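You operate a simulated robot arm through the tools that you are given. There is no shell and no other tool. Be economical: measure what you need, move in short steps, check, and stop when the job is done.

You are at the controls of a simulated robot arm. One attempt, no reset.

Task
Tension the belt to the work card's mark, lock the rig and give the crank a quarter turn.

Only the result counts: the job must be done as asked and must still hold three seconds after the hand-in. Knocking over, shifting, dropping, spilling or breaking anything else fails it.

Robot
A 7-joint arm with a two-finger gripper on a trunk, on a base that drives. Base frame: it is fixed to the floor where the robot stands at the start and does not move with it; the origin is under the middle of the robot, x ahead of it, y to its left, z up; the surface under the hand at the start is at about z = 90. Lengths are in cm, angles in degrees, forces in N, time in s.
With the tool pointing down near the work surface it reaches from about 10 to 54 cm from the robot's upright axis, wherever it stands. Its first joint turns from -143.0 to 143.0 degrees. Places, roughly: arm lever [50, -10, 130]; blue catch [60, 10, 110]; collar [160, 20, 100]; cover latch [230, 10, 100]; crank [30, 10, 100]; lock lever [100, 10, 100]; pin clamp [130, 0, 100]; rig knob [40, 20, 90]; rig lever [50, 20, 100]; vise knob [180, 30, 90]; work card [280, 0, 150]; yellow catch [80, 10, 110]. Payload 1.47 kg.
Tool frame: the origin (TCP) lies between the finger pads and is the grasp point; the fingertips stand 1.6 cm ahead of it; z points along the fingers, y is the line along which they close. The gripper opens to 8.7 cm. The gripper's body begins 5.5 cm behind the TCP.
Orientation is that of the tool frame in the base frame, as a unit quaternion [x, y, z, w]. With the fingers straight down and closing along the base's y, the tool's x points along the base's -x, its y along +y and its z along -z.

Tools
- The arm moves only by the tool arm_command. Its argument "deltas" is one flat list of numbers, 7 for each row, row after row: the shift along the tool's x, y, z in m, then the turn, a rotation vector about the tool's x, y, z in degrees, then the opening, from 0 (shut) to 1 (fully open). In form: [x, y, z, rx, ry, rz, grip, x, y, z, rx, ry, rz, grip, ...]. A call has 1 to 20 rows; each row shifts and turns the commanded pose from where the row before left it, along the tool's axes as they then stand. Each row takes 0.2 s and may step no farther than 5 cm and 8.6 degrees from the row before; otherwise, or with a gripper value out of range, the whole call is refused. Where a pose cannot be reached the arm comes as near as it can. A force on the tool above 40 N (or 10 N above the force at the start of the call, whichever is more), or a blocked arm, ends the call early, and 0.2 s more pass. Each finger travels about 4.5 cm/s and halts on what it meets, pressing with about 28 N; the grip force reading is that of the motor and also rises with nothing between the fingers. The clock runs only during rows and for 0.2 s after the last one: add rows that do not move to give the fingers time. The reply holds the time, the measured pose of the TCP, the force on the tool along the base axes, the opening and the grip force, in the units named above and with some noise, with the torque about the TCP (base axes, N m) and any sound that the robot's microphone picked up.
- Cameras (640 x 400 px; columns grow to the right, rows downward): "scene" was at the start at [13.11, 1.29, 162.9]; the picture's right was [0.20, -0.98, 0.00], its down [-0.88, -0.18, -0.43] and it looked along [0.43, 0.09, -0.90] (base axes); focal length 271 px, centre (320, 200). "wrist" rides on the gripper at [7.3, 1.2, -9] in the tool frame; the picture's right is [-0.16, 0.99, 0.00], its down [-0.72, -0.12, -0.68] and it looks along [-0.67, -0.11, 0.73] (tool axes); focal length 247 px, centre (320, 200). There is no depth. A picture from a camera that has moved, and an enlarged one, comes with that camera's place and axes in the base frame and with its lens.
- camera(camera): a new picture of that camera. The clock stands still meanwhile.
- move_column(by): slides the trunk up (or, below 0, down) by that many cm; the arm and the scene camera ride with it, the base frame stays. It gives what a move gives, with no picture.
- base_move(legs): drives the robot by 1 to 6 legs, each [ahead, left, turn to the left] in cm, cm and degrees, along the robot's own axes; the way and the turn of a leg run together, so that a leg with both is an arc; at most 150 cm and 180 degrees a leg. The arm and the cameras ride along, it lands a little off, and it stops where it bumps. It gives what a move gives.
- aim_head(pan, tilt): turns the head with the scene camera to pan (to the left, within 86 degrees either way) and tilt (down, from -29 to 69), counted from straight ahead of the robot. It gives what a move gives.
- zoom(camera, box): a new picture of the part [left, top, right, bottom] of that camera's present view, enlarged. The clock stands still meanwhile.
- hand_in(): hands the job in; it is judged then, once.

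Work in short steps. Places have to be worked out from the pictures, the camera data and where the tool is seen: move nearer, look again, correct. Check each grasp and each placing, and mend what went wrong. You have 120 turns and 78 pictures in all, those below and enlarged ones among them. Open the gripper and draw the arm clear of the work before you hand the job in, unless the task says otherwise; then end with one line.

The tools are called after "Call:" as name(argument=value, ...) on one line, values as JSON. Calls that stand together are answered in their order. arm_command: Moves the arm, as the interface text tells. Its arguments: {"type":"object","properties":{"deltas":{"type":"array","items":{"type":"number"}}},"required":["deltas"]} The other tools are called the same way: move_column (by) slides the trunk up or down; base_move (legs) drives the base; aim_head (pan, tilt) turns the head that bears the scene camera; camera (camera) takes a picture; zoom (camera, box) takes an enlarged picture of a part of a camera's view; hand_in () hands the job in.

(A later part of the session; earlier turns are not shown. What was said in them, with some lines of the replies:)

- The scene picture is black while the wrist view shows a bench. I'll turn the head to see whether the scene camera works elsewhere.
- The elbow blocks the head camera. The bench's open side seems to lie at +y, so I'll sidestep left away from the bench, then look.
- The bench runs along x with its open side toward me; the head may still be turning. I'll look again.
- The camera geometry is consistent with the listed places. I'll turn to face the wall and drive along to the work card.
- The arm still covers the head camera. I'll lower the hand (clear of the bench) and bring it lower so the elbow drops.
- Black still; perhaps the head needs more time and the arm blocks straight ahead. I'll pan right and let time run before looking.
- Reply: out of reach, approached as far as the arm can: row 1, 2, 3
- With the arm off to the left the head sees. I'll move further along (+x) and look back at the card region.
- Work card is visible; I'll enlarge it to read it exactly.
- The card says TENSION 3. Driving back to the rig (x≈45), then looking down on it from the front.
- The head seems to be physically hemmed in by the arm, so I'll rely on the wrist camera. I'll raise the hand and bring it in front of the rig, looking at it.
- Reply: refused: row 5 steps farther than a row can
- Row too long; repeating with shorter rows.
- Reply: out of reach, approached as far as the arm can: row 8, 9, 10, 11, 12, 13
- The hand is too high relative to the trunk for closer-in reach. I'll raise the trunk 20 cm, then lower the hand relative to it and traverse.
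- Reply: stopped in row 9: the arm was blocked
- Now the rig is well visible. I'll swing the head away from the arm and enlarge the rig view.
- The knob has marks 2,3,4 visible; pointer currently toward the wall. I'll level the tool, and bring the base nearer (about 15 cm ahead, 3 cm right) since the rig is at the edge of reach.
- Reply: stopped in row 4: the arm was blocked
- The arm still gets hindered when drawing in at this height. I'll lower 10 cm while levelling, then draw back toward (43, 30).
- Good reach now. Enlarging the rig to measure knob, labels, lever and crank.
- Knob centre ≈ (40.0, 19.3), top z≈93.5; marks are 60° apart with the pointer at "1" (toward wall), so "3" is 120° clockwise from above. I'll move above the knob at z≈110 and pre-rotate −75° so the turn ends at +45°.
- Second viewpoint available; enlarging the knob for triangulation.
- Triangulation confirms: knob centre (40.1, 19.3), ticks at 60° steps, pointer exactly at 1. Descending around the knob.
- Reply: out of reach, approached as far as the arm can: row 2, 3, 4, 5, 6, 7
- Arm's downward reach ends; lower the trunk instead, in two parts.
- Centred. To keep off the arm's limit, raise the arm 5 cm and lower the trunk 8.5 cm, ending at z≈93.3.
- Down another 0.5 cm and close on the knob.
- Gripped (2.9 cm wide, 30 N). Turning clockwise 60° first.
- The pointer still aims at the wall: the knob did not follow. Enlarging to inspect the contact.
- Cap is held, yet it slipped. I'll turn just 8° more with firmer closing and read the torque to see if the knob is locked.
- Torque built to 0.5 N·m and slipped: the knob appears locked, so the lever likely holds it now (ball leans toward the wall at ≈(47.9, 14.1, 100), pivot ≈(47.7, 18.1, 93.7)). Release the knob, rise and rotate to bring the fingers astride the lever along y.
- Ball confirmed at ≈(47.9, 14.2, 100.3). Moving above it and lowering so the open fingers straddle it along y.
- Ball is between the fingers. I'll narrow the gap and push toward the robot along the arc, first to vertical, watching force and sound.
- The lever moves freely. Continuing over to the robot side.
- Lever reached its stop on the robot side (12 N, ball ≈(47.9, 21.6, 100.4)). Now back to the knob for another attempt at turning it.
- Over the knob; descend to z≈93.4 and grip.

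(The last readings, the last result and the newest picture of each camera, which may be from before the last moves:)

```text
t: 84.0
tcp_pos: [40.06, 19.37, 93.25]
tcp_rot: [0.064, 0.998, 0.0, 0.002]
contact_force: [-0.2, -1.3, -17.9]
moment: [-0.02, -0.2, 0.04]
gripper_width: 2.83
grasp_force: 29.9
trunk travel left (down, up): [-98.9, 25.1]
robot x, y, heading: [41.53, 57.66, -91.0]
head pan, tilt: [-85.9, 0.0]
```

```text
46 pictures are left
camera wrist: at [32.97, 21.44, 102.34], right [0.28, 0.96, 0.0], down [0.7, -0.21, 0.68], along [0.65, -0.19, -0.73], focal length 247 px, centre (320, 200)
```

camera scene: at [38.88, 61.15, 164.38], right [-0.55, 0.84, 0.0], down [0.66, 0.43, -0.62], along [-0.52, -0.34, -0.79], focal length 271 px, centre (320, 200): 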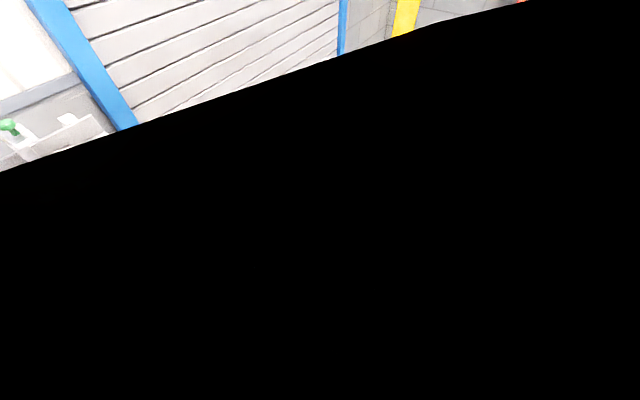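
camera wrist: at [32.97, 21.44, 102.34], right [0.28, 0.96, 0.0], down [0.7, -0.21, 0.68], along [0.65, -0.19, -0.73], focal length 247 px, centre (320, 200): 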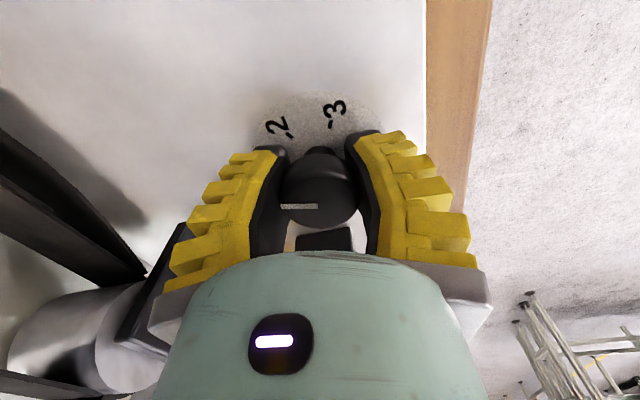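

The pointer now turns with the fingers (15° so far, low torque): the rig was locked before. Continue 105° more.

Call:
arm_command(deltas=[0, 0, -0.001, 0, 0, 7.5, 0.1, 0, 0, 0, 0, 0, 7.5, 0.1, 0, 0, 0, 0, 0, 7.5, 0.1, 0, 0, 0, 0, 0, 7.5, 0.1, 0, 0, 0, 0, 0, 7.5, 0.1, 0, 0, 0, 0, 0, 7.5, 0.1, 0, 0, 0, 0, 0, 7.5, 0.1, 0, 0, 0, 0, 0, 7.5, 0.1, 0, 0, 0, 0, 0, 7.5, 0.1, 0, 0, 0, 0, 0, 7.5, 0.1, 0, 0, 0, 0, 0, 7.5, 0.1, 0, 0, 0, 0, 0, 7.5, 0.1, 0, 0, 0, 0, 0, 7.5, 0.1, 0, 0, 0, 0, 0, 7.5, 0.1, 0, 0, 0, 0, 0, 0, 0.1, 0, 0, 0, 0, 0, 0, 0.1])

Call:
zoom(camera="wrist", box=[230, 80, 410, 260])

```text
t: 87.4
tcp_pos: [40.29, 19.43, 93.56]
tcp_rot: [0.83, 0.558, 0.001, 0.0]
contact_force: [-0.7, -0.5, -13.0]
moment: [0.05, -0.07, -0.02]
gripper_width: 2.81
grasp_force: 29.6
trunk travel left (down, up): [-98.9, 25.1]
robot x, y, heading: [42.0, 57.31, -90.7]
head pan, tilt: [-85.9, 0.0]
```

```text
2.22 times, centred on (320, 170) of wrist
camera zoom: at [43.91, 25.66, 102.52], right [0.85, -0.52, 0.0], down [-0.38, -0.63, 0.68], along [-0.35, -0.58, -0.73], focal length 549 px, centre (320, 267)
```

zoom: 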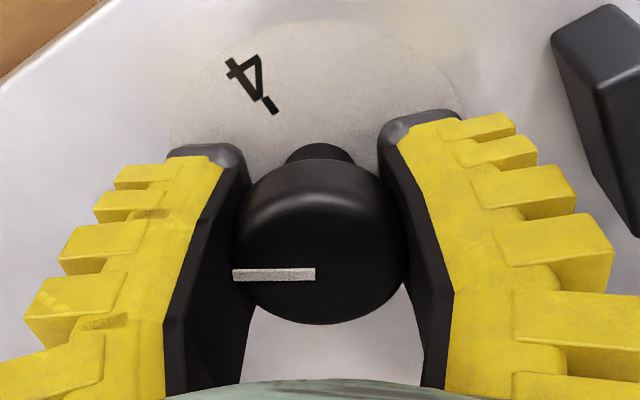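

Pointer is at about 59° vs 60° for "3". Release, rise and verify.

Call:
arm_command(deltas=[0, 0, 0, 0, 0, 0, 0.6, 0, 0, 0, 0, 0, 0, 0.6, 0, 0, 0, 0, 0, 0, 0.6, 0, 0, -0.05, 0, 0, 0, 0.6, 0, 0, -0.05, 0, 0, 0, 0.6, 0, 0, -0.05, 0, 0, 0, 0.6, 0, 0, 0, 0, 0, -8, 0.6, 0, 0, 0, 0, 0, -8, 0.6, 0, 0, 0, 0, 0, -8, 0.6, 0, 0, 0, 0, 0, -8, 0.6, 0, 0, 0, 0, 0, -8, 0.6, 0, 0, 0, 0, 0, -8, 0.6, 0, 0, 0, 0, 0, -8, 0.6, 0, 0, 0, 0, 0, -8, 0.6, 0, 0, 0, 0, 0, -8, 0.6, 0, 0, 0, 0, 0, -8, 0.6, 0, 0, 0, 0, 0, -8, 0.6, 0, 0, 0, 0, 0, -8, 0.6, 0, 0, 0, 0, 0, -8, 0.6, 0, 0, 0, 0, 0, -8, 0.6])

Call:
zoom(camera="wrist", box=[260, 30, 380, 126])

```text
t: 91.6
tcp_pos: [40.13, 19.29, 108.49]
tcp_rot: [0.001, 1.0, -0.001, 0.001]
contact_force: [-0.2, -0.2, 0.8]
moment: [0.0, 0.0, -0.01]
gripper_width: 5.75
grasp_force: 3.7
trunk travel left (down, up): [-98.9, 25.1]
robot x, y, heading: [41.74, 57.53, -91.0]
head pan, tilt: [-85.9, 0.0]
```

```text
4.17 times, centred on (320, 78) of wrist
camera zoom: at [32.74, 20.44, 117.51], right [0.16, 0.99, 0.0], down [0.72, -0.12, 0.68], along [0.67, -0.11, -0.73], focal length 1029 px, centre (320, 708)
```

zoom: 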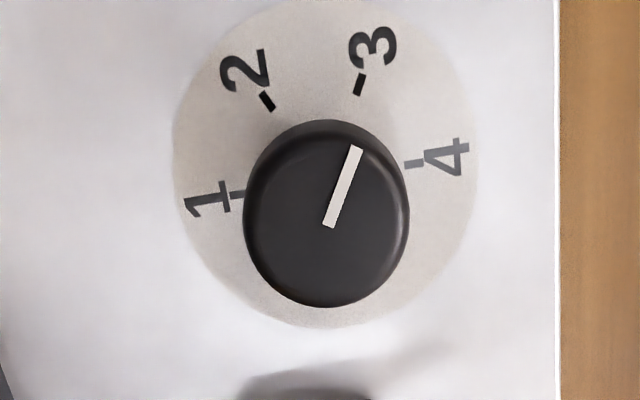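

Pointer is at 61° ≈ mark 3. Now move astride the lever ball on the robot side.

Call:
arm_command(deltas=[-0.04, 0.012, 0, 0, 0, 0, 0.6, -0.038, 0.014, 0, 0, 0, 0, 0.6, 0, 0, 0.04, 0, 0, 0, 0.6, 0, 0, 0.035, 0, 0, 0, 0.6, 0, 0, 0, 0, 0, 0, 0.36, 0, 0, 0, 0, 0, 0, 0.36, 0, 0, 0, 0, 0, 0, 0.36])

Call:
camera(camera="wrist")

```text
t: 93.2
tcp_pos: [48.04, 21.63, 101.14]
tcp_rot: [0.002, 1.0, -0.001, 0.001]
contact_force: [-0.7, -0.2, 0.5]
moment: [-0.01, 0.0, 0.01]
gripper_width: 3.73
grasp_force: 4.7
trunk travel left (down, up): [-98.9, 25.1]
robot x, y, heading: [41.98, 57.51, -91.2]
head pan, tilt: [-85.9, 0.0]
```

```text
43 pictures are left
camera wrist: at [40.63, 22.94, 110.07], right [0.16, 0.99, 0.0], down [0.72, -0.12, 0.68], along [0.67, -0.11, -0.73], focal length 247 px, centre (320, 200)
```

wrist: 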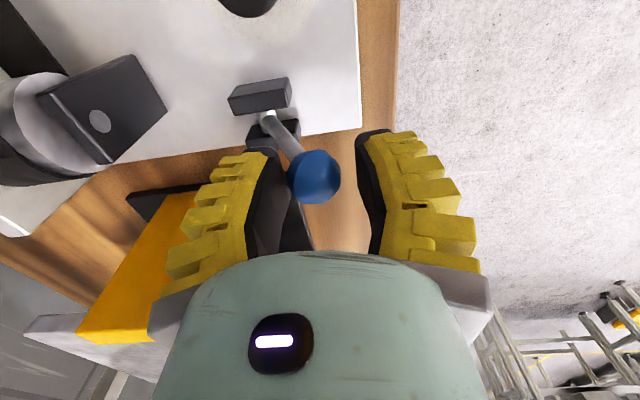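

Astride the ball. Swing it back to the wall-side (locked) stop.

Call:
arm_command(deltas=[0, -0.012, -0.005, 0, 0, 0, 0.36, 0, -0.012, -0.003, 0, 0, 0, 0.36, 0, -0.012, -0.001, 0, 0, 0, 0.36, 0, -0.012, 0, 0, 0, 0, 0.36, 0, -0.012, 0.002, 0, 0, 0, 0.36, 0, -0.012, 0.004, 0, 0, 0, 0.36, 0, -0.012, 0.005, 0, 0, 0, 0.36, 0, 0, 0, 0, 0, 0, 0.36])

Call:
camera(camera="wrist")

```text
t: 95.0
tcp_pos: [48.0, 13.5, 100.85]
tcp_rot: [0.001, 1.0, 0.001, 0.002]
contact_force: [2.1, 3.2, 0.7]
moment: [0.0, -0.06, -0.05]
gripper_width: 3.95
grasp_force: 5.7
trunk travel left (down, up): [-98.9, 25.1]
robot x, y, heading: [42.23, 57.29, -91.0]
head pan, tilt: [-85.9, 0.0]
```

```text
42 pictures are left
camera wrist: at [40.57, 14.67, 109.82], right [0.16, 0.99, 0.0], down [0.72, -0.12, 0.68], along [0.67, -0.11, -0.73], focal length 247 px, centre (320, 200)
```

wrist: 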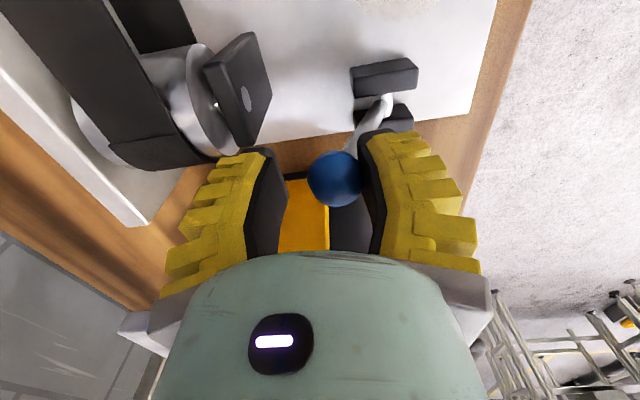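

Light contact only; push 1 cm more to be sure it is at the stop.

Call:
arm_command(deltas=[0, -0.005, 0.003, 0, 0, 0, 0.36, 0, -0.006, 0.003, 0, 0, 0, 0.36, 0, 0, 0, 0, 0, 0, 0.36])

Call:
arm_command(deltas=[0, 0.013, 0, 0, 0, 0, 0.6, 0, 0, 0, 0, 0, 0, 0.6, 0, 0, -0.05, 0, 0, 0, 0.6, 0, 0, -0.04, 0, 0, 0, 0.6, 0.04, 0.02, 0, 0, 0, 0, 0.6, 0.04, 0.02, 0, 0, 0, 0, 0.6, 0.04, 0.02, 0, 0, 0, 0, 0.6, 0, 0, 0, 0, 0, 0, 0.6])

Call:
camera(camera="wrist")

```text
t: 95.8
tcp_pos: [48.09, 13.04, 100.08]
tcp_rot: [0.001, 1.0, 0.008, 0.001]
contact_force: [0.1, 15.5, 20.8]
moment: [-0.6, 0.18, 0.28]
gripper_width: 4.63
grasp_force: 10.4
trunk travel left (down, up): [-98.9, 25.1]
robot x, y, heading: [41.98, 57.18, -90.9]
head pan, tilt: [-85.9, 0.0]
stopped in row 3: the force on the tool passed its limit at 42 N (the readings are from after the stop); the commanded pose is now the measured one
```

```text
t: 97.6
tcp_pos: [36.08, 20.07, 109.16]
tcp_rot: [0.002, 1.0, 0.004, 0.002]
contact_force: [0.7, -1.4, -0.5]
moment: [0.03, -0.04, 0.01]
gripper_width: 5.74
grasp_force: 4.1
trunk travel left (down, up): [-98.9, 25.1]
robot x, y, heading: [42.12, 57.39, -91.1]
head pan, tilt: [-85.9, 0.0]
```

```text
41 pictures are left
camera wrist: at [28.58, 21.13, 118.12], right [0.16, 0.99, 0.01], down [0.72, -0.13, 0.68], along [0.67, -0.1, -0.73], focal length 247 px, centre (320, 200)
```

wrist: 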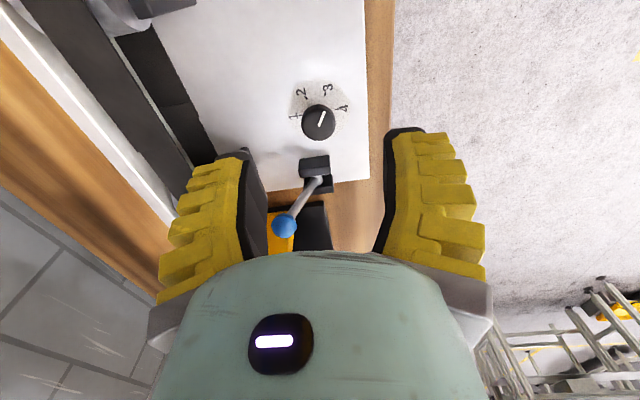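

Lever is back at the wall-side stop with knob still at 3. Next the crank: turn the tool and retreat to view the left post.

Call:
arm_command(deltas=[0, 0.04, -0.02, 0, 0, 8.4, 0.6, 0, 0.04, -0.02, 0, 0, 8.4, 0.6, 0, 0, 0, 0, 0, 8.4, 0.6, 0, 0, 0, 0, 0, 8.4, 0.6, 0, 0, 0, 0, 0, 8.4, 0.6, 0, 0, 0, 0, 0, 8.4, 0.6, 0, 0, 0, 0, 0, 8.4, 0.6, 0, 0, 0, 0, 0, 8.4, 0.6, 0, 0, 0, 0, 0, 8.4, 0.6, 0, 0, 0, 0, 0, 8.4, 0.6, 0, 0, 0, 0, 0, 6, 1, 0, 0, 0, 0, 0, 0, 1])

Call:
camera(camera="wrist")

```text
t: 98.2
tcp_pos: [33.17, 18.23, 112.75]
tcp_rot: [-0.012, 0.996, -0.071, -0.053]
contact_force: [0.0, 0.0, 0.3]
moment: [-0.01, 0.03, 0.01]
gripper_width: 5.75
grasp_force: 3.9
out of reach, approached as far as the arm can: row 2
trunk travel left (down, up): [-98.9, 25.1]
robot x, y, heading: [42.23, 57.27, -90.9]
head pan, tilt: [-85.9, 0.0]
stopped in row 3: the arm was blocked; the commanded pose is now the measured one
```

```text
40 pictures are left
camera wrist: at [26.7, 20.57, 122.29], right [0.13, 0.98, -0.16], down [0.79, -0.01, 0.61], along [0.59, -0.2, -0.78], focal length 247 px, centre (320, 200)
```

wrist: 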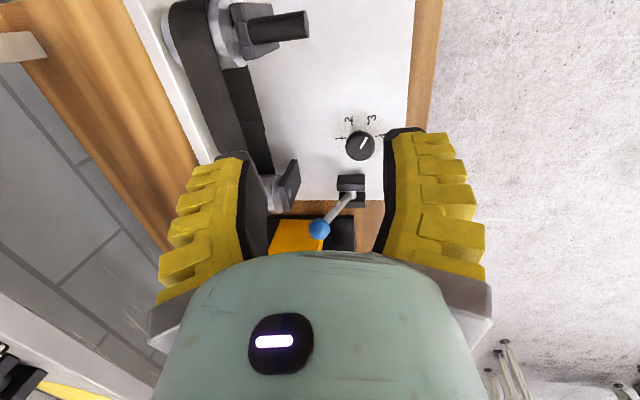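

Good view of the crank; enlarging it.

Call:
zoom(camera="wrist", box=[140, 0, 340, 130])

```text
3.08 times, centred on (240, 65) of wrist
camera zoom: at [26.7, 20.57, 122.29], right [0.13, 0.98, -0.16], down [0.79, -0.01, 0.61], along [0.59, -0.2, -0.78], focal length 760 px, centre (566, 615)
```

zoom: 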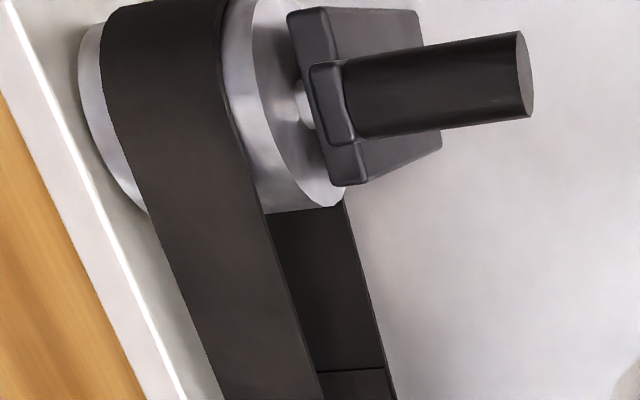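

Pulley and crank axis are horizontal along y: handle runs along +y from y≈12 to 16.3 at (27.1, ·, 101.6), shaft at ≈(27, ·, 97.3), so it stands upright with ~4.4 cm radius. Lower and level the tool at z≈108, then rotate to the nominal orientation.

Call:
arm_command(deltas=[-0.014, 0.009, 0.024, -4, -3, 0.7, 0.6, -0.014, 0.009, 0.024, -4, -3, 0.7, 0.6, 0, 0, 0, 0, 0, 8.2, 0.6, 0, 0, 0, 0, 0, 8.2, 0.6, 0, 0, 0, 0, 0, 8.2, 0.6, 0, 0, 0, 0, 0, 8.2, 0.6, 0, 0, 0, 0, 0, 8.2, 0.6, 0, 0, 0, 0, 0, 8.2, 0.6, 0, 0, 0, 0, 0, 8.2, 0.6, 0, 0, 0, 0, 0, 8.2, 0.6, 0, 0, 0, 0, 0, 8.2, 0.6, 0, 0, 0, 0, 0, 8.2, 0.6, 0, 0, 0, 0, 0, 8, 0.6, 0, 0, 0, 0, 0, 0, 0.6])

Call:
camera(camera="wrist")

```text
t: 101.2
tcp_pos: [35.82, 19.92, 107.6]
tcp_rot: [0.707, 0.707, 0.002, -0.002]
contact_force: [0.8, -1.7, -0.1]
moment: [-0.03, 0.02, 0.02]
gripper_width: 5.74
grasp_force: 4.0
trunk travel left (down, up): [-98.9, 25.1]
robot x, y, heading: [41.97, 57.23, -91.1]
head pan, tilt: [-85.9, 0.0]
```

```text
38 pictures are left
camera wrist: at [36.75, 27.16, 116.54], right [0.99, -0.16, 0.0], down [-0.12, -0.73, 0.68], along [-0.11, -0.67, -0.74], focal length 247 px, centre (320, 200)
```

wrist: 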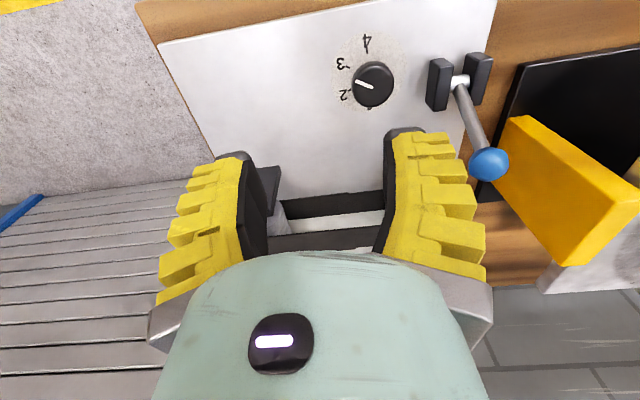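

The knob pointer needs a check from here; enlarge it.

Call:
zoom(camera="wrist", box=[320, 25, 430, 125])

```text
4.00 times, centred on (375, 75) of wrist
camera zoom: at [36.75, 27.16, 116.54], right [0.99, -0.16, 0.0], down [-0.12, -0.73, 0.68], along [-0.11, -0.67, -0.74], focal length 988 px, centre (100, 700)
```

zoom: 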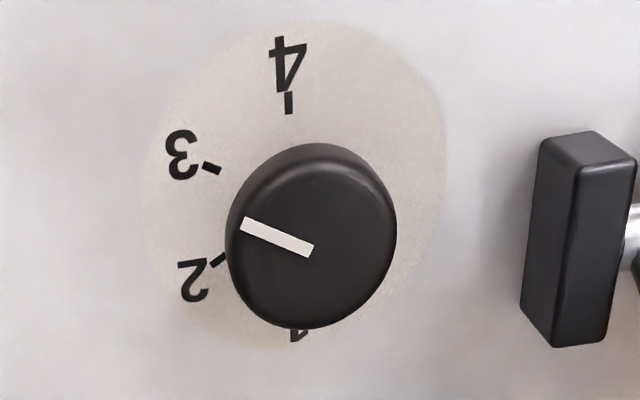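

Pointer computes to 61°: at 3 as intended. Now move above the crank handle and look.

Call:
arm_command(deltas=[-0.018, -0.03, 0, 0, 0, 0, 0.6, -0.018, -0.03, 0, 0, 0, 0, 0.6, -0.018, -0.027, 0, 0, 0, 0, 0.6, 0, 0, 0, 0, 0, 0, 0.6])

Call:
camera(camera="wrist")

```text
t: 102.2
tcp_pos: [26.92, 14.41, 107.61]
tcp_rot: [0.707, 0.708, 0.002, -0.002]
contact_force: [0.2, -0.7, 0.0]
moment: [0.0, -0.03, 0.03]
gripper_width: 5.73
grasp_force: 4.6
trunk travel left (down, up): [-98.9, 25.1]
robot x, y, heading: [42.19, 57.51, -90.9]
head pan, tilt: [-85.9, 0.0]
```

```text
36 pictures are left
camera wrist: at [27.96, 21.67, 116.58], right [0.99, -0.16, 0.0], down [-0.12, -0.73, 0.68], along [-0.1, -0.67, -0.74], focal length 247 px, centre (320, 200)
```

wrist: 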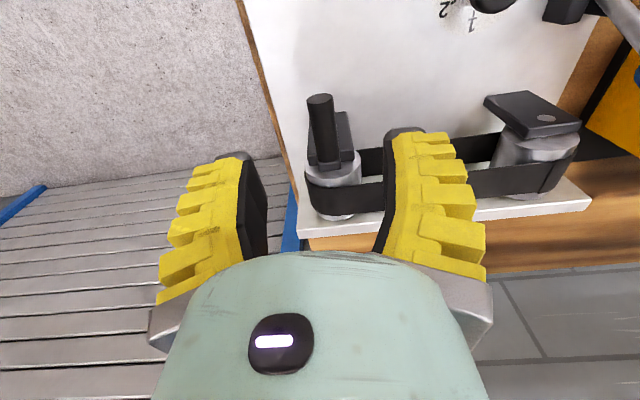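

Handle end confirmed at (27.2, 16.2, 101.6). Descend and grip it.

Call:
arm_command(deltas=[0, 0.002, 0.03, 0, 0, 0, 0.6, 0, 0, 0.03, 0, 0, 0, 0.6, 0, 0, 0, 0, 0, 0, 0.6, 0, 0, 0, 0, 0, 0, 0.1, 0, 0, 0, 0, 0, 0, 0.1, 0, 0, 0, 0, 0, 0, 0.1, 0, 0, 0, 0, 0, 0, 0.1, 0, 0, 0, 0, 0, 0, 0.1])

Call:
camera(camera="wrist")

```text
t: 104.0
tcp_pos: [27.23, 14.49, 101.6]
tcp_rot: [0.706, 0.708, 0.003, -0.001]
contact_force: [0.3, -0.3, -0.5]
moment: [-0.01, 0.03, -0.01]
gripper_width: 1.58
grasp_force: 4.7
trunk travel left (down, up): [-98.9, 25.1]
robot x, y, heading: [42.01, 57.67, -91.1]
head pan, tilt: [-85.9, 0.0]
```

```text
35 pictures are left
camera wrist: at [28.23, 21.72, 110.59], right [0.99, -0.16, 0.0], down [-0.12, -0.73, 0.68], along [-0.11, -0.67, -0.74], focal length 247 px, centre (320, 200)
```

wrist: 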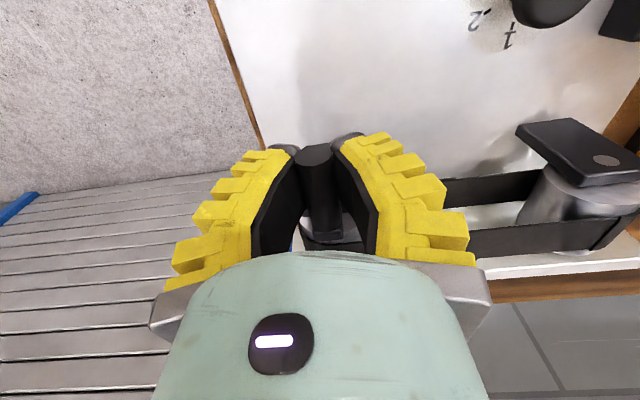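

Nearly closed on the handle; close fully.

Call:
arm_command(deltas=[0, 0, 0, 0, 0, 0, 0, 0, 0, 0, 0, 0, 0, 0, 0, 0, 0, 0, 0, 0, 0])

Call:
zoom(camera="wrist", box=[220, 100, 420, 260])

```text
t: 104.8
tcp_pos: [27.27, 14.56, 101.6]
tcp_rot: [0.707, 0.707, 0.002, -0.001]
contact_force: [-1.7, -3.2, -7.8]
moment: [0.02, 0.0, -0.01]
gripper_width: 1.03
grasp_force: 30.0
trunk travel left (down, up): [-98.9, 25.1]
robot x, y, heading: [42.31, 57.36, -90.9]
head pan, tilt: [-85.9, 0.0]
```

```text
2.50 times, centred on (320, 180) of wrist
camera zoom: at [28.24, 21.72, 110.57], right [0.99, -0.16, 0.0], down [-0.12, -0.73, 0.68], along [-0.11, -0.67, -0.74], focal length 617 px, centre (320, 250)
```

zoom: 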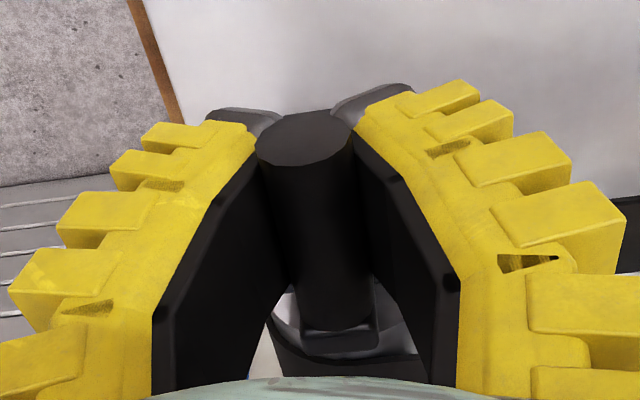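

Gripped. Try 20° clockwise (as seen from the operator's side, toward −x) along the arc and read the forces.

Call:
arm_command(deltas=[0, -0.0075, 0.0005, 0, 0, 0, 0, 0, -0.0072, 0.002, 0, 0, 0, 0, 0, 0, 0, 0, 0, 0, 0])

```text
t: 105.6
tcp_pos: [26.0, 14.52, 101.23]
tcp_rot: [0.707, 0.708, 0.002, 0.0]
contact_force: [6.5, -7.3, -13.9]
moment: [0.14, -0.01, 0.08]
gripper_width: 0.87
grasp_force: 30.1
trunk travel left (down, up): [-98.9, 25.1]
robot x, y, heading: [42.16, 57.3, -90.9]
head pan, tilt: [-85.9, 0.0]
```

Moving with modest force. Check the view.

Call:
camera(camera="wrist")

```text
33 pictures are left
camera wrist: at [27.01, 21.74, 110.25], right [0.99, -0.16, 0.0], down [-0.12, -0.73, 0.68], along [-0.1, -0.67, -0.74], focal length 247 px, centre (320, 200)
```

wrist: 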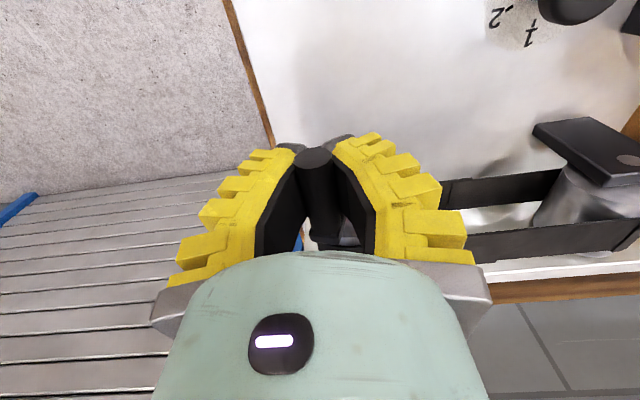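

Handle follows. Continue to about 60°.

Call:
arm_command(deltas=[0, -0.0068, 0.0032, 0, 0, 0, 0, 0, -0.0061, 0.0043, 0, 0, 0, 0, 0, -0.0053, 0.0053, 0, 0, 0, 0, 0, -0.0043, 0.0061, 0, 0, 0, 0, 0, 0, 0, 0, 0, 0, 0])

Call:
camera(camera="wrist")

```text
t: 106.8
tcp_pos: [23.82, 14.62, 99.28]
tcp_rot: [0.706, 0.708, 0.005, 0.001]
contact_force: [16.9, -3.8, -12.1]
moment: [0.09, 0.14, 0.01]
gripper_width: 0.59
grasp_force: 29.6
trunk travel left (down, up): [-98.9, 25.1]
robot x, y, heading: [41.97, 57.48, -91.1]
head pan, tilt: [-85.9, 0.0]
```

```text
32 pictures are left
camera wrist: at [24.92, 21.88, 108.27], right [0.99, -0.16, 0.01], down [-0.12, -0.73, 0.68], along [-0.1, -0.67, -0.74], focal length 247 px, centre (320, 200)
```

wrist: 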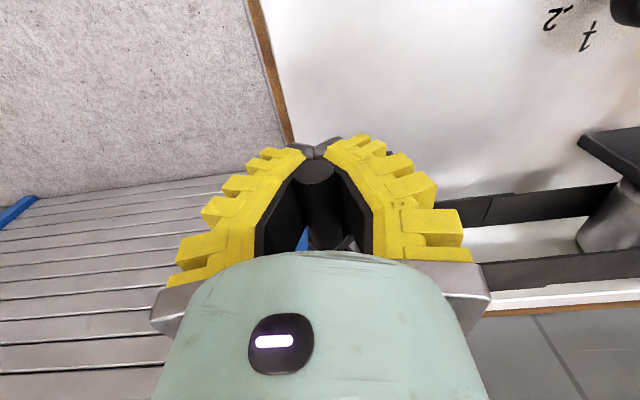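

The handle (now ≈(24, ·, 100.2), ≈48°) has slid up between the fingers. I'll open, raise the TCP 1.5 cm and regrip.

Call:
arm_command(deltas=[0, 0, 0, 0, 0, 0, 0.5, 0, 0, 0, 0, 0, 0, 0.5, 0, 0, 0, 0, 0, 0, 0.5, 0, 0, -0.014, 0, 0, 0, 0.5, 0, 0, 0, 0, 0, 0, 0.5])

Call:
camera(camera="wrist")

```text
t: 108.0
tcp_pos: [23.41, 14.54, 100.79]
tcp_rot: [0.706, 0.708, 0.002, -0.002]
contact_force: [0.6, 0.2, -0.4]
moment: [-0.01, -0.01, -0.02]
gripper_width: 4.9
grasp_force: 4.2
trunk travel left (down, up): [-98.9, 25.1]
robot x, y, heading: [42.21, 57.53, -90.9]
head pan, tilt: [-85.9, 0.0]
```

```text
31 pictures are left
camera wrist: at [24.51, 21.83, 109.76], right [0.99, -0.16, 0.0], down [-0.12, -0.73, 0.68], along [-0.11, -0.67, -0.74], focal length 247 px, centre (320, 200)
```

wrist: 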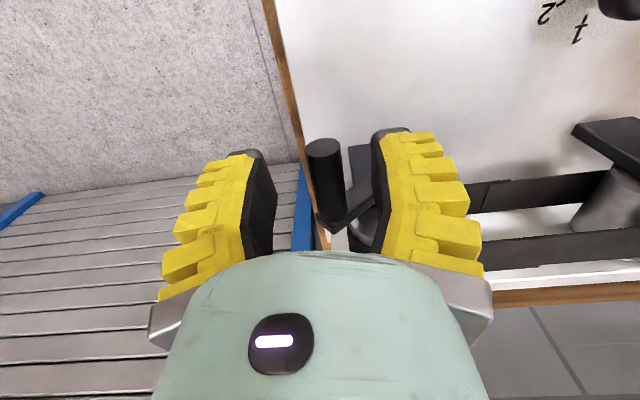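

The crank stayed at ≈50°. Close again with TCP slightly above the handle.

Call:
arm_command(deltas=[0, 0.002, 0, 0, 0, 0, 0.2, 0, 0, 0, 0, 0, 0, 0, 0, 0, 0, 0, 0, 0, 0, 0, 0, 0, 0, 0, 0, 0, 0, 0, 0, 0, 0, 0, 0, 0, 0, 0, 0, 0, 0, 0])

```text
t: 109.4
tcp_pos: [23.63, 14.57, 100.71]
tcp_rot: [0.706, 0.708, 0.002, -0.001]
contact_force: [0.4, -0.1, -0.3]
moment: [0.08, -0.01, -0.05]
gripper_width: 0.69
grasp_force: 30.1
trunk travel left (down, up): [-98.9, 25.1]
robot x, y, heading: [42.07, 57.34, -90.9]
head pan, tilt: [-85.9, 0.0]
```

Solid, force-neutral grip. Swing on to about 90°.

Call:
arm_command(deltas=[0, -0.0044, 0.0063, 0, 0, 0, 0, 0, -0.0032, 0.007, 0, 0, 0, 0, 0, -0.002, 0.0074, 0, 0, 0, 0, 0, -0.0007, 0.0076, 0, 0, 0, 0, 0, 0, 0, 0, 0, 0, 0])

Call:
camera(camera="wrist")

```text
t: 110.6
tcp_pos: [23.16, 14.49, 97.84]
tcp_rot: [0.706, 0.708, 0.004, 0.001]
contact_force: [13.1, -0.7, -4.9]
moment: [-0.05, 0.1, 0.0]
gripper_width: 0.58
grasp_force: 29.3
trunk travel left (down, up): [-98.9, 25.1]
robot x, y, heading: [41.99, 57.37, -90.9]
head pan, tilt: [-85.9, 0.0]
```

```text
30 pictures are left
camera wrist: at [24.05, 21.79, 106.79], right [0.99, -0.16, 0.01], down [-0.12, -0.73, 0.68], along [-0.1, -0.67, -0.74], focal length 247 px, centre (320, 200)
```

wrist: 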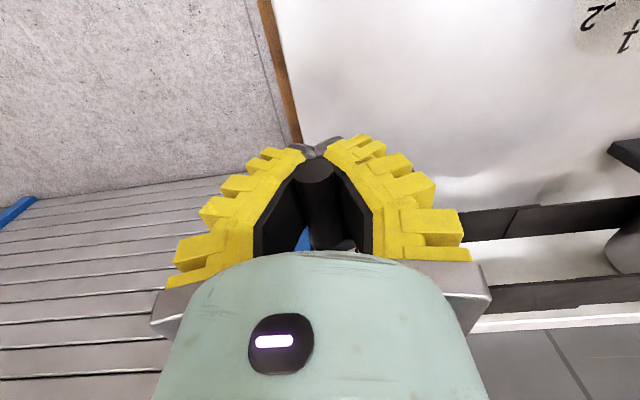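

Handle now at ≈75°. Release and measure the arm's true angle.

Call:
arm_command(deltas=[0, 0, 0, 0, 0, 0, 0.5, 0, 0, 0, 0, 0, 0, 0.5, 0, 0, 0, 0, 0, 0, 0.5, 0, 0, -0.03, 0, 0, 0, 0.5, 0.03, 0, -0.03, 0, 0, 0, 0.5, 0.03, 0, 0, 0, 0, 0, 0.5, 0, 0, 0, 0, 0, 0, 0.5])

Call:
zoom(camera="wrist", box=[220, 50, 420, 210])

```text
t: 112.2
tcp_pos: [22.64, 20.47, 103.97]
tcp_rot: [0.707, 0.707, 0.002, -0.001]
contact_force: [-0.1, 0.4, -1.1]
moment: [0.02, -0.01, -0.04]
gripper_width: 4.91
grasp_force: 3.7
trunk travel left (down, up): [-98.9, 25.1]
robot x, y, heading: [41.92, 57.07, -91.1]
head pan, tilt: [-85.9, 0.0]
```

```text
2.50 times, centred on (320, 130) of wrist
camera zoom: at [23.69, 27.74, 113.0], right [0.99, -0.16, 0.0], down [-0.12, -0.73, 0.68], along [-0.11, -0.67, -0.74], focal length 617 px, centre (320, 375)
```

zoom: 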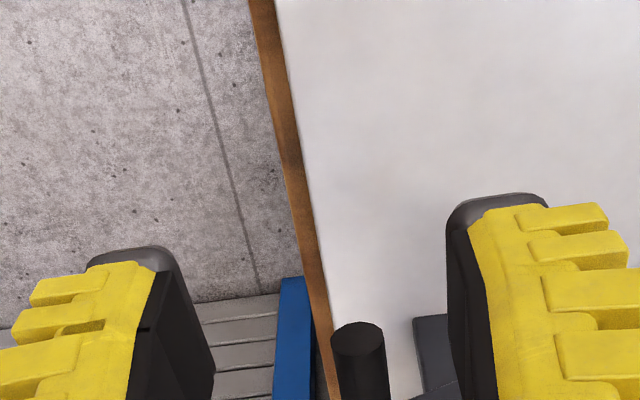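

Need the lower part of the view.

Call:
zoom(camera="wrist", box=[270, 150, 400, 254])

```text
3.85 times, centred on (335, 202) of wrist
camera zoom: at [23.69, 27.74, 113.0], right [0.99, -0.16, 0.0], down [-0.12, -0.73, 0.68], along [-0.11, -0.67, -0.74], focal length 950 px, centre (262, 192)
```

zoom: 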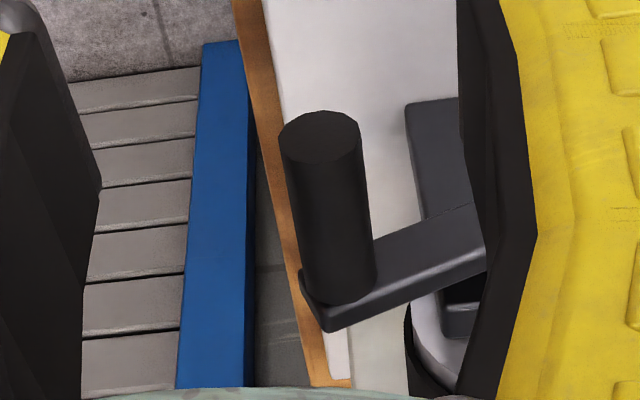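

Arm measures ≈72° (handle ≈(22.9, ·, 98.9), axis ≈(27.1, ·, 97.5)). The last 18° I'll press down from above with closed fingers: handle radius 0.8, so 90° is TCP z≈99.9.

Call:
arm_command(deltas=[0, 0, 0, 0, 0, 0, 0, -0.02, 0, 0, 0, 0, 0, 0, -0.02, 0, 0, 0, 0, 0, 0, -0.02, 0, 0, 0, 0, 0, 0, 0, 0, 0.01, 0, 0, 0, 0, 0, 0, 0.01, 0, 0, 0, 0, 0, 0, 0.01, 0, 0, 0, 0, 0, 0, 0.01, 0, 0, 0, 0, 0, 0, 0.002, 0, 0, 0, 0, 0, 0, 0, 0, 0, 0, 0])

Call:
camera(camera="wrist")

```text
t: 114.4
tcp_pos: [22.62, 14.52, 99.87]
tcp_rot: [0.707, 0.708, 0.003, -0.002]
contact_force: [0.5, 0.3, -1.2]
moment: [0.0, 0.01, 0.0]
gripper_width: 0.0
grasp_force: 28.0
trunk travel left (down, up): [-98.9, 25.1]
robot x, y, heading: [41.91, 57.44, -90.9]
head pan, tilt: [-85.9, 0.0]
```

```text
27 pictures are left
camera wrist: at [23.65, 21.78, 108.74], right [0.99, -0.16, 0.0], down [-0.12, -0.73, 0.68], along [-0.11, -0.67, -0.74], focal length 247 px, centre (320, 200)
```

wrist: 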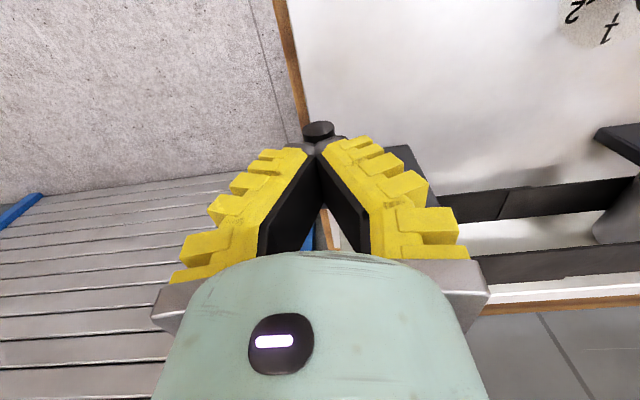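

Handle end now computes to z≈97.5. Back off and measure.

Call:
arm_command(deltas=[0, 0, -0.03, 0, 0, 0, 0, 0.03, 0, -0.01, 0, 0, 0, 0, 0.03, 0, 0, 0, 0, 0, 0.6, 0, 0.02, 0, 0, 0, 0, 0.6, 0, 0.02, 0, 0, 0, 0, 0.6, 0, 0, 0, 0, 0, 0, 0.9])

Call:
camera(camera="wrist")

Call:
zoom(camera="wrist", box=[220, 140, 350, 254])

```text
t: 115.8
tcp_pos: [26.58, 20.5, 103.78]
tcp_rot: [0.707, 0.708, 0.002, -0.002]
contact_force: [-0.3, 0.5, 0.9]
moment: [-0.01, -0.01, 0.01]
gripper_width: 8.02
grasp_force: 1.3
trunk travel left (down, up): [-98.9, 25.1]
robot x, y, heading: [41.93, 57.55, -91.1]
head pan, tilt: [-85.9, 0.0]
```

```text
26 pictures are left
camera wrist: at [27.66, 27.75, 112.8], right [0.99, -0.16, 0.0], down [-0.12, -0.73, 0.68], along [-0.11, -0.67, -0.74], focal length 247 px, centre (320, 200)
```

wrist: 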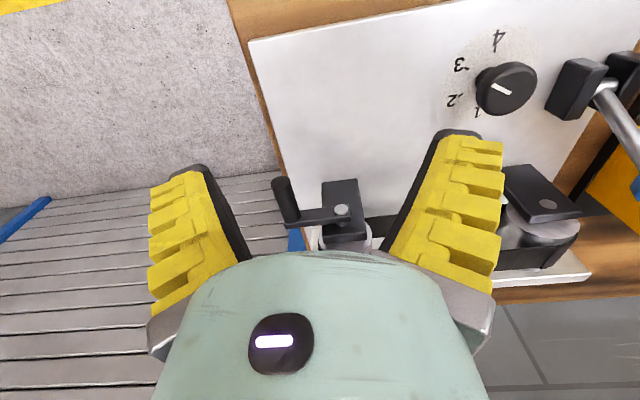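

```text
3.51 times, centred on (285, 197) of wrist
camera zoom: at [27.66, 27.75, 112.8], right [0.99, -0.16, 0.0], down [-0.12, -0.73, 0.68], along [-0.11, -0.67, -0.74], focal length 867 px, centre (443, 210)
```

zoom: 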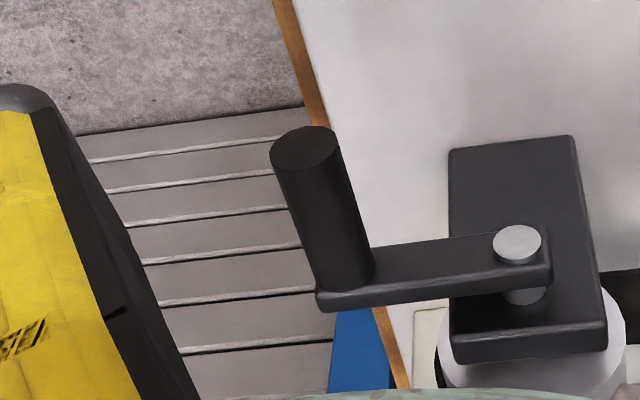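

Crank arm measures ≈89° from its upright start (bar within 1° of horizontal). Checking the knob and lever once more.

Call:
zoom(camera="wrist", box=[430, 10, 640, 150])

```text
2.86 times, centred on (535, 80) of wrist
camera zoom: at [27.66, 27.75, 112.8], right [0.99, -0.16, 0.0], down [-0.12, -0.73, 0.68], along [-0.11, -0.67, -0.74], focal length 706 px, centre (-294, 543)
```

zoom: 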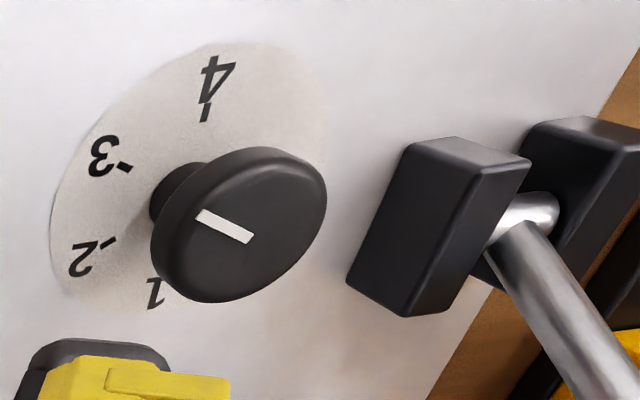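

Knob still at 3, lever locked, crank turned 90°. Back the robot away from the bench so the arm is clear.

Call:
base_move(legs=[[-25, 0, 0]])

Call:
camera(camera="wrist")

```text
t: 117.6
tcp_pos: [26.94, 45.48, 103.73]
tcp_rot: [0.707, 0.707, 0.002, -0.001]
contact_force: [0.0, 0.1, -0.1]
moment: [0.01, 0.0, 0.0]
gripper_width: 8.04
grasp_force: 1.2
trunk travel left (down, up): [-98.9, 25.1]
robot x, y, heading: [42.61, 82.24, -91.0]
head pan, tilt: [-85.9, 0.0]
```

```text
23 pictures are left
camera wrist: at [28.08, 52.72, 112.8], right [0.99, -0.16, 0.0], down [-0.12, -0.73, 0.68], along [-0.11, -0.67, -0.74], focal length 247 px, centre (320, 200)
```

wrist: 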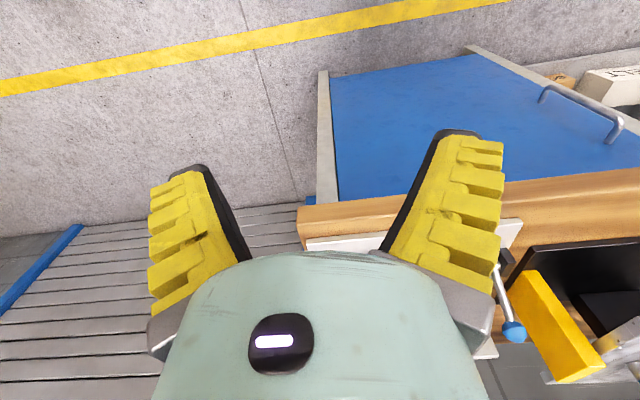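

The arm is clear, the gripper is open and the lever still leans to its locked side; handing in.

Call:
hand_in()

```text
The job is handed in.
```

I set the belt tension to the work card's mark (3), put the rig lever back in its locked position, and turned the crank a quarter turn. By my last camera measurements, the knob was about 1° off the 3 mark and the crank had moved about 89°.
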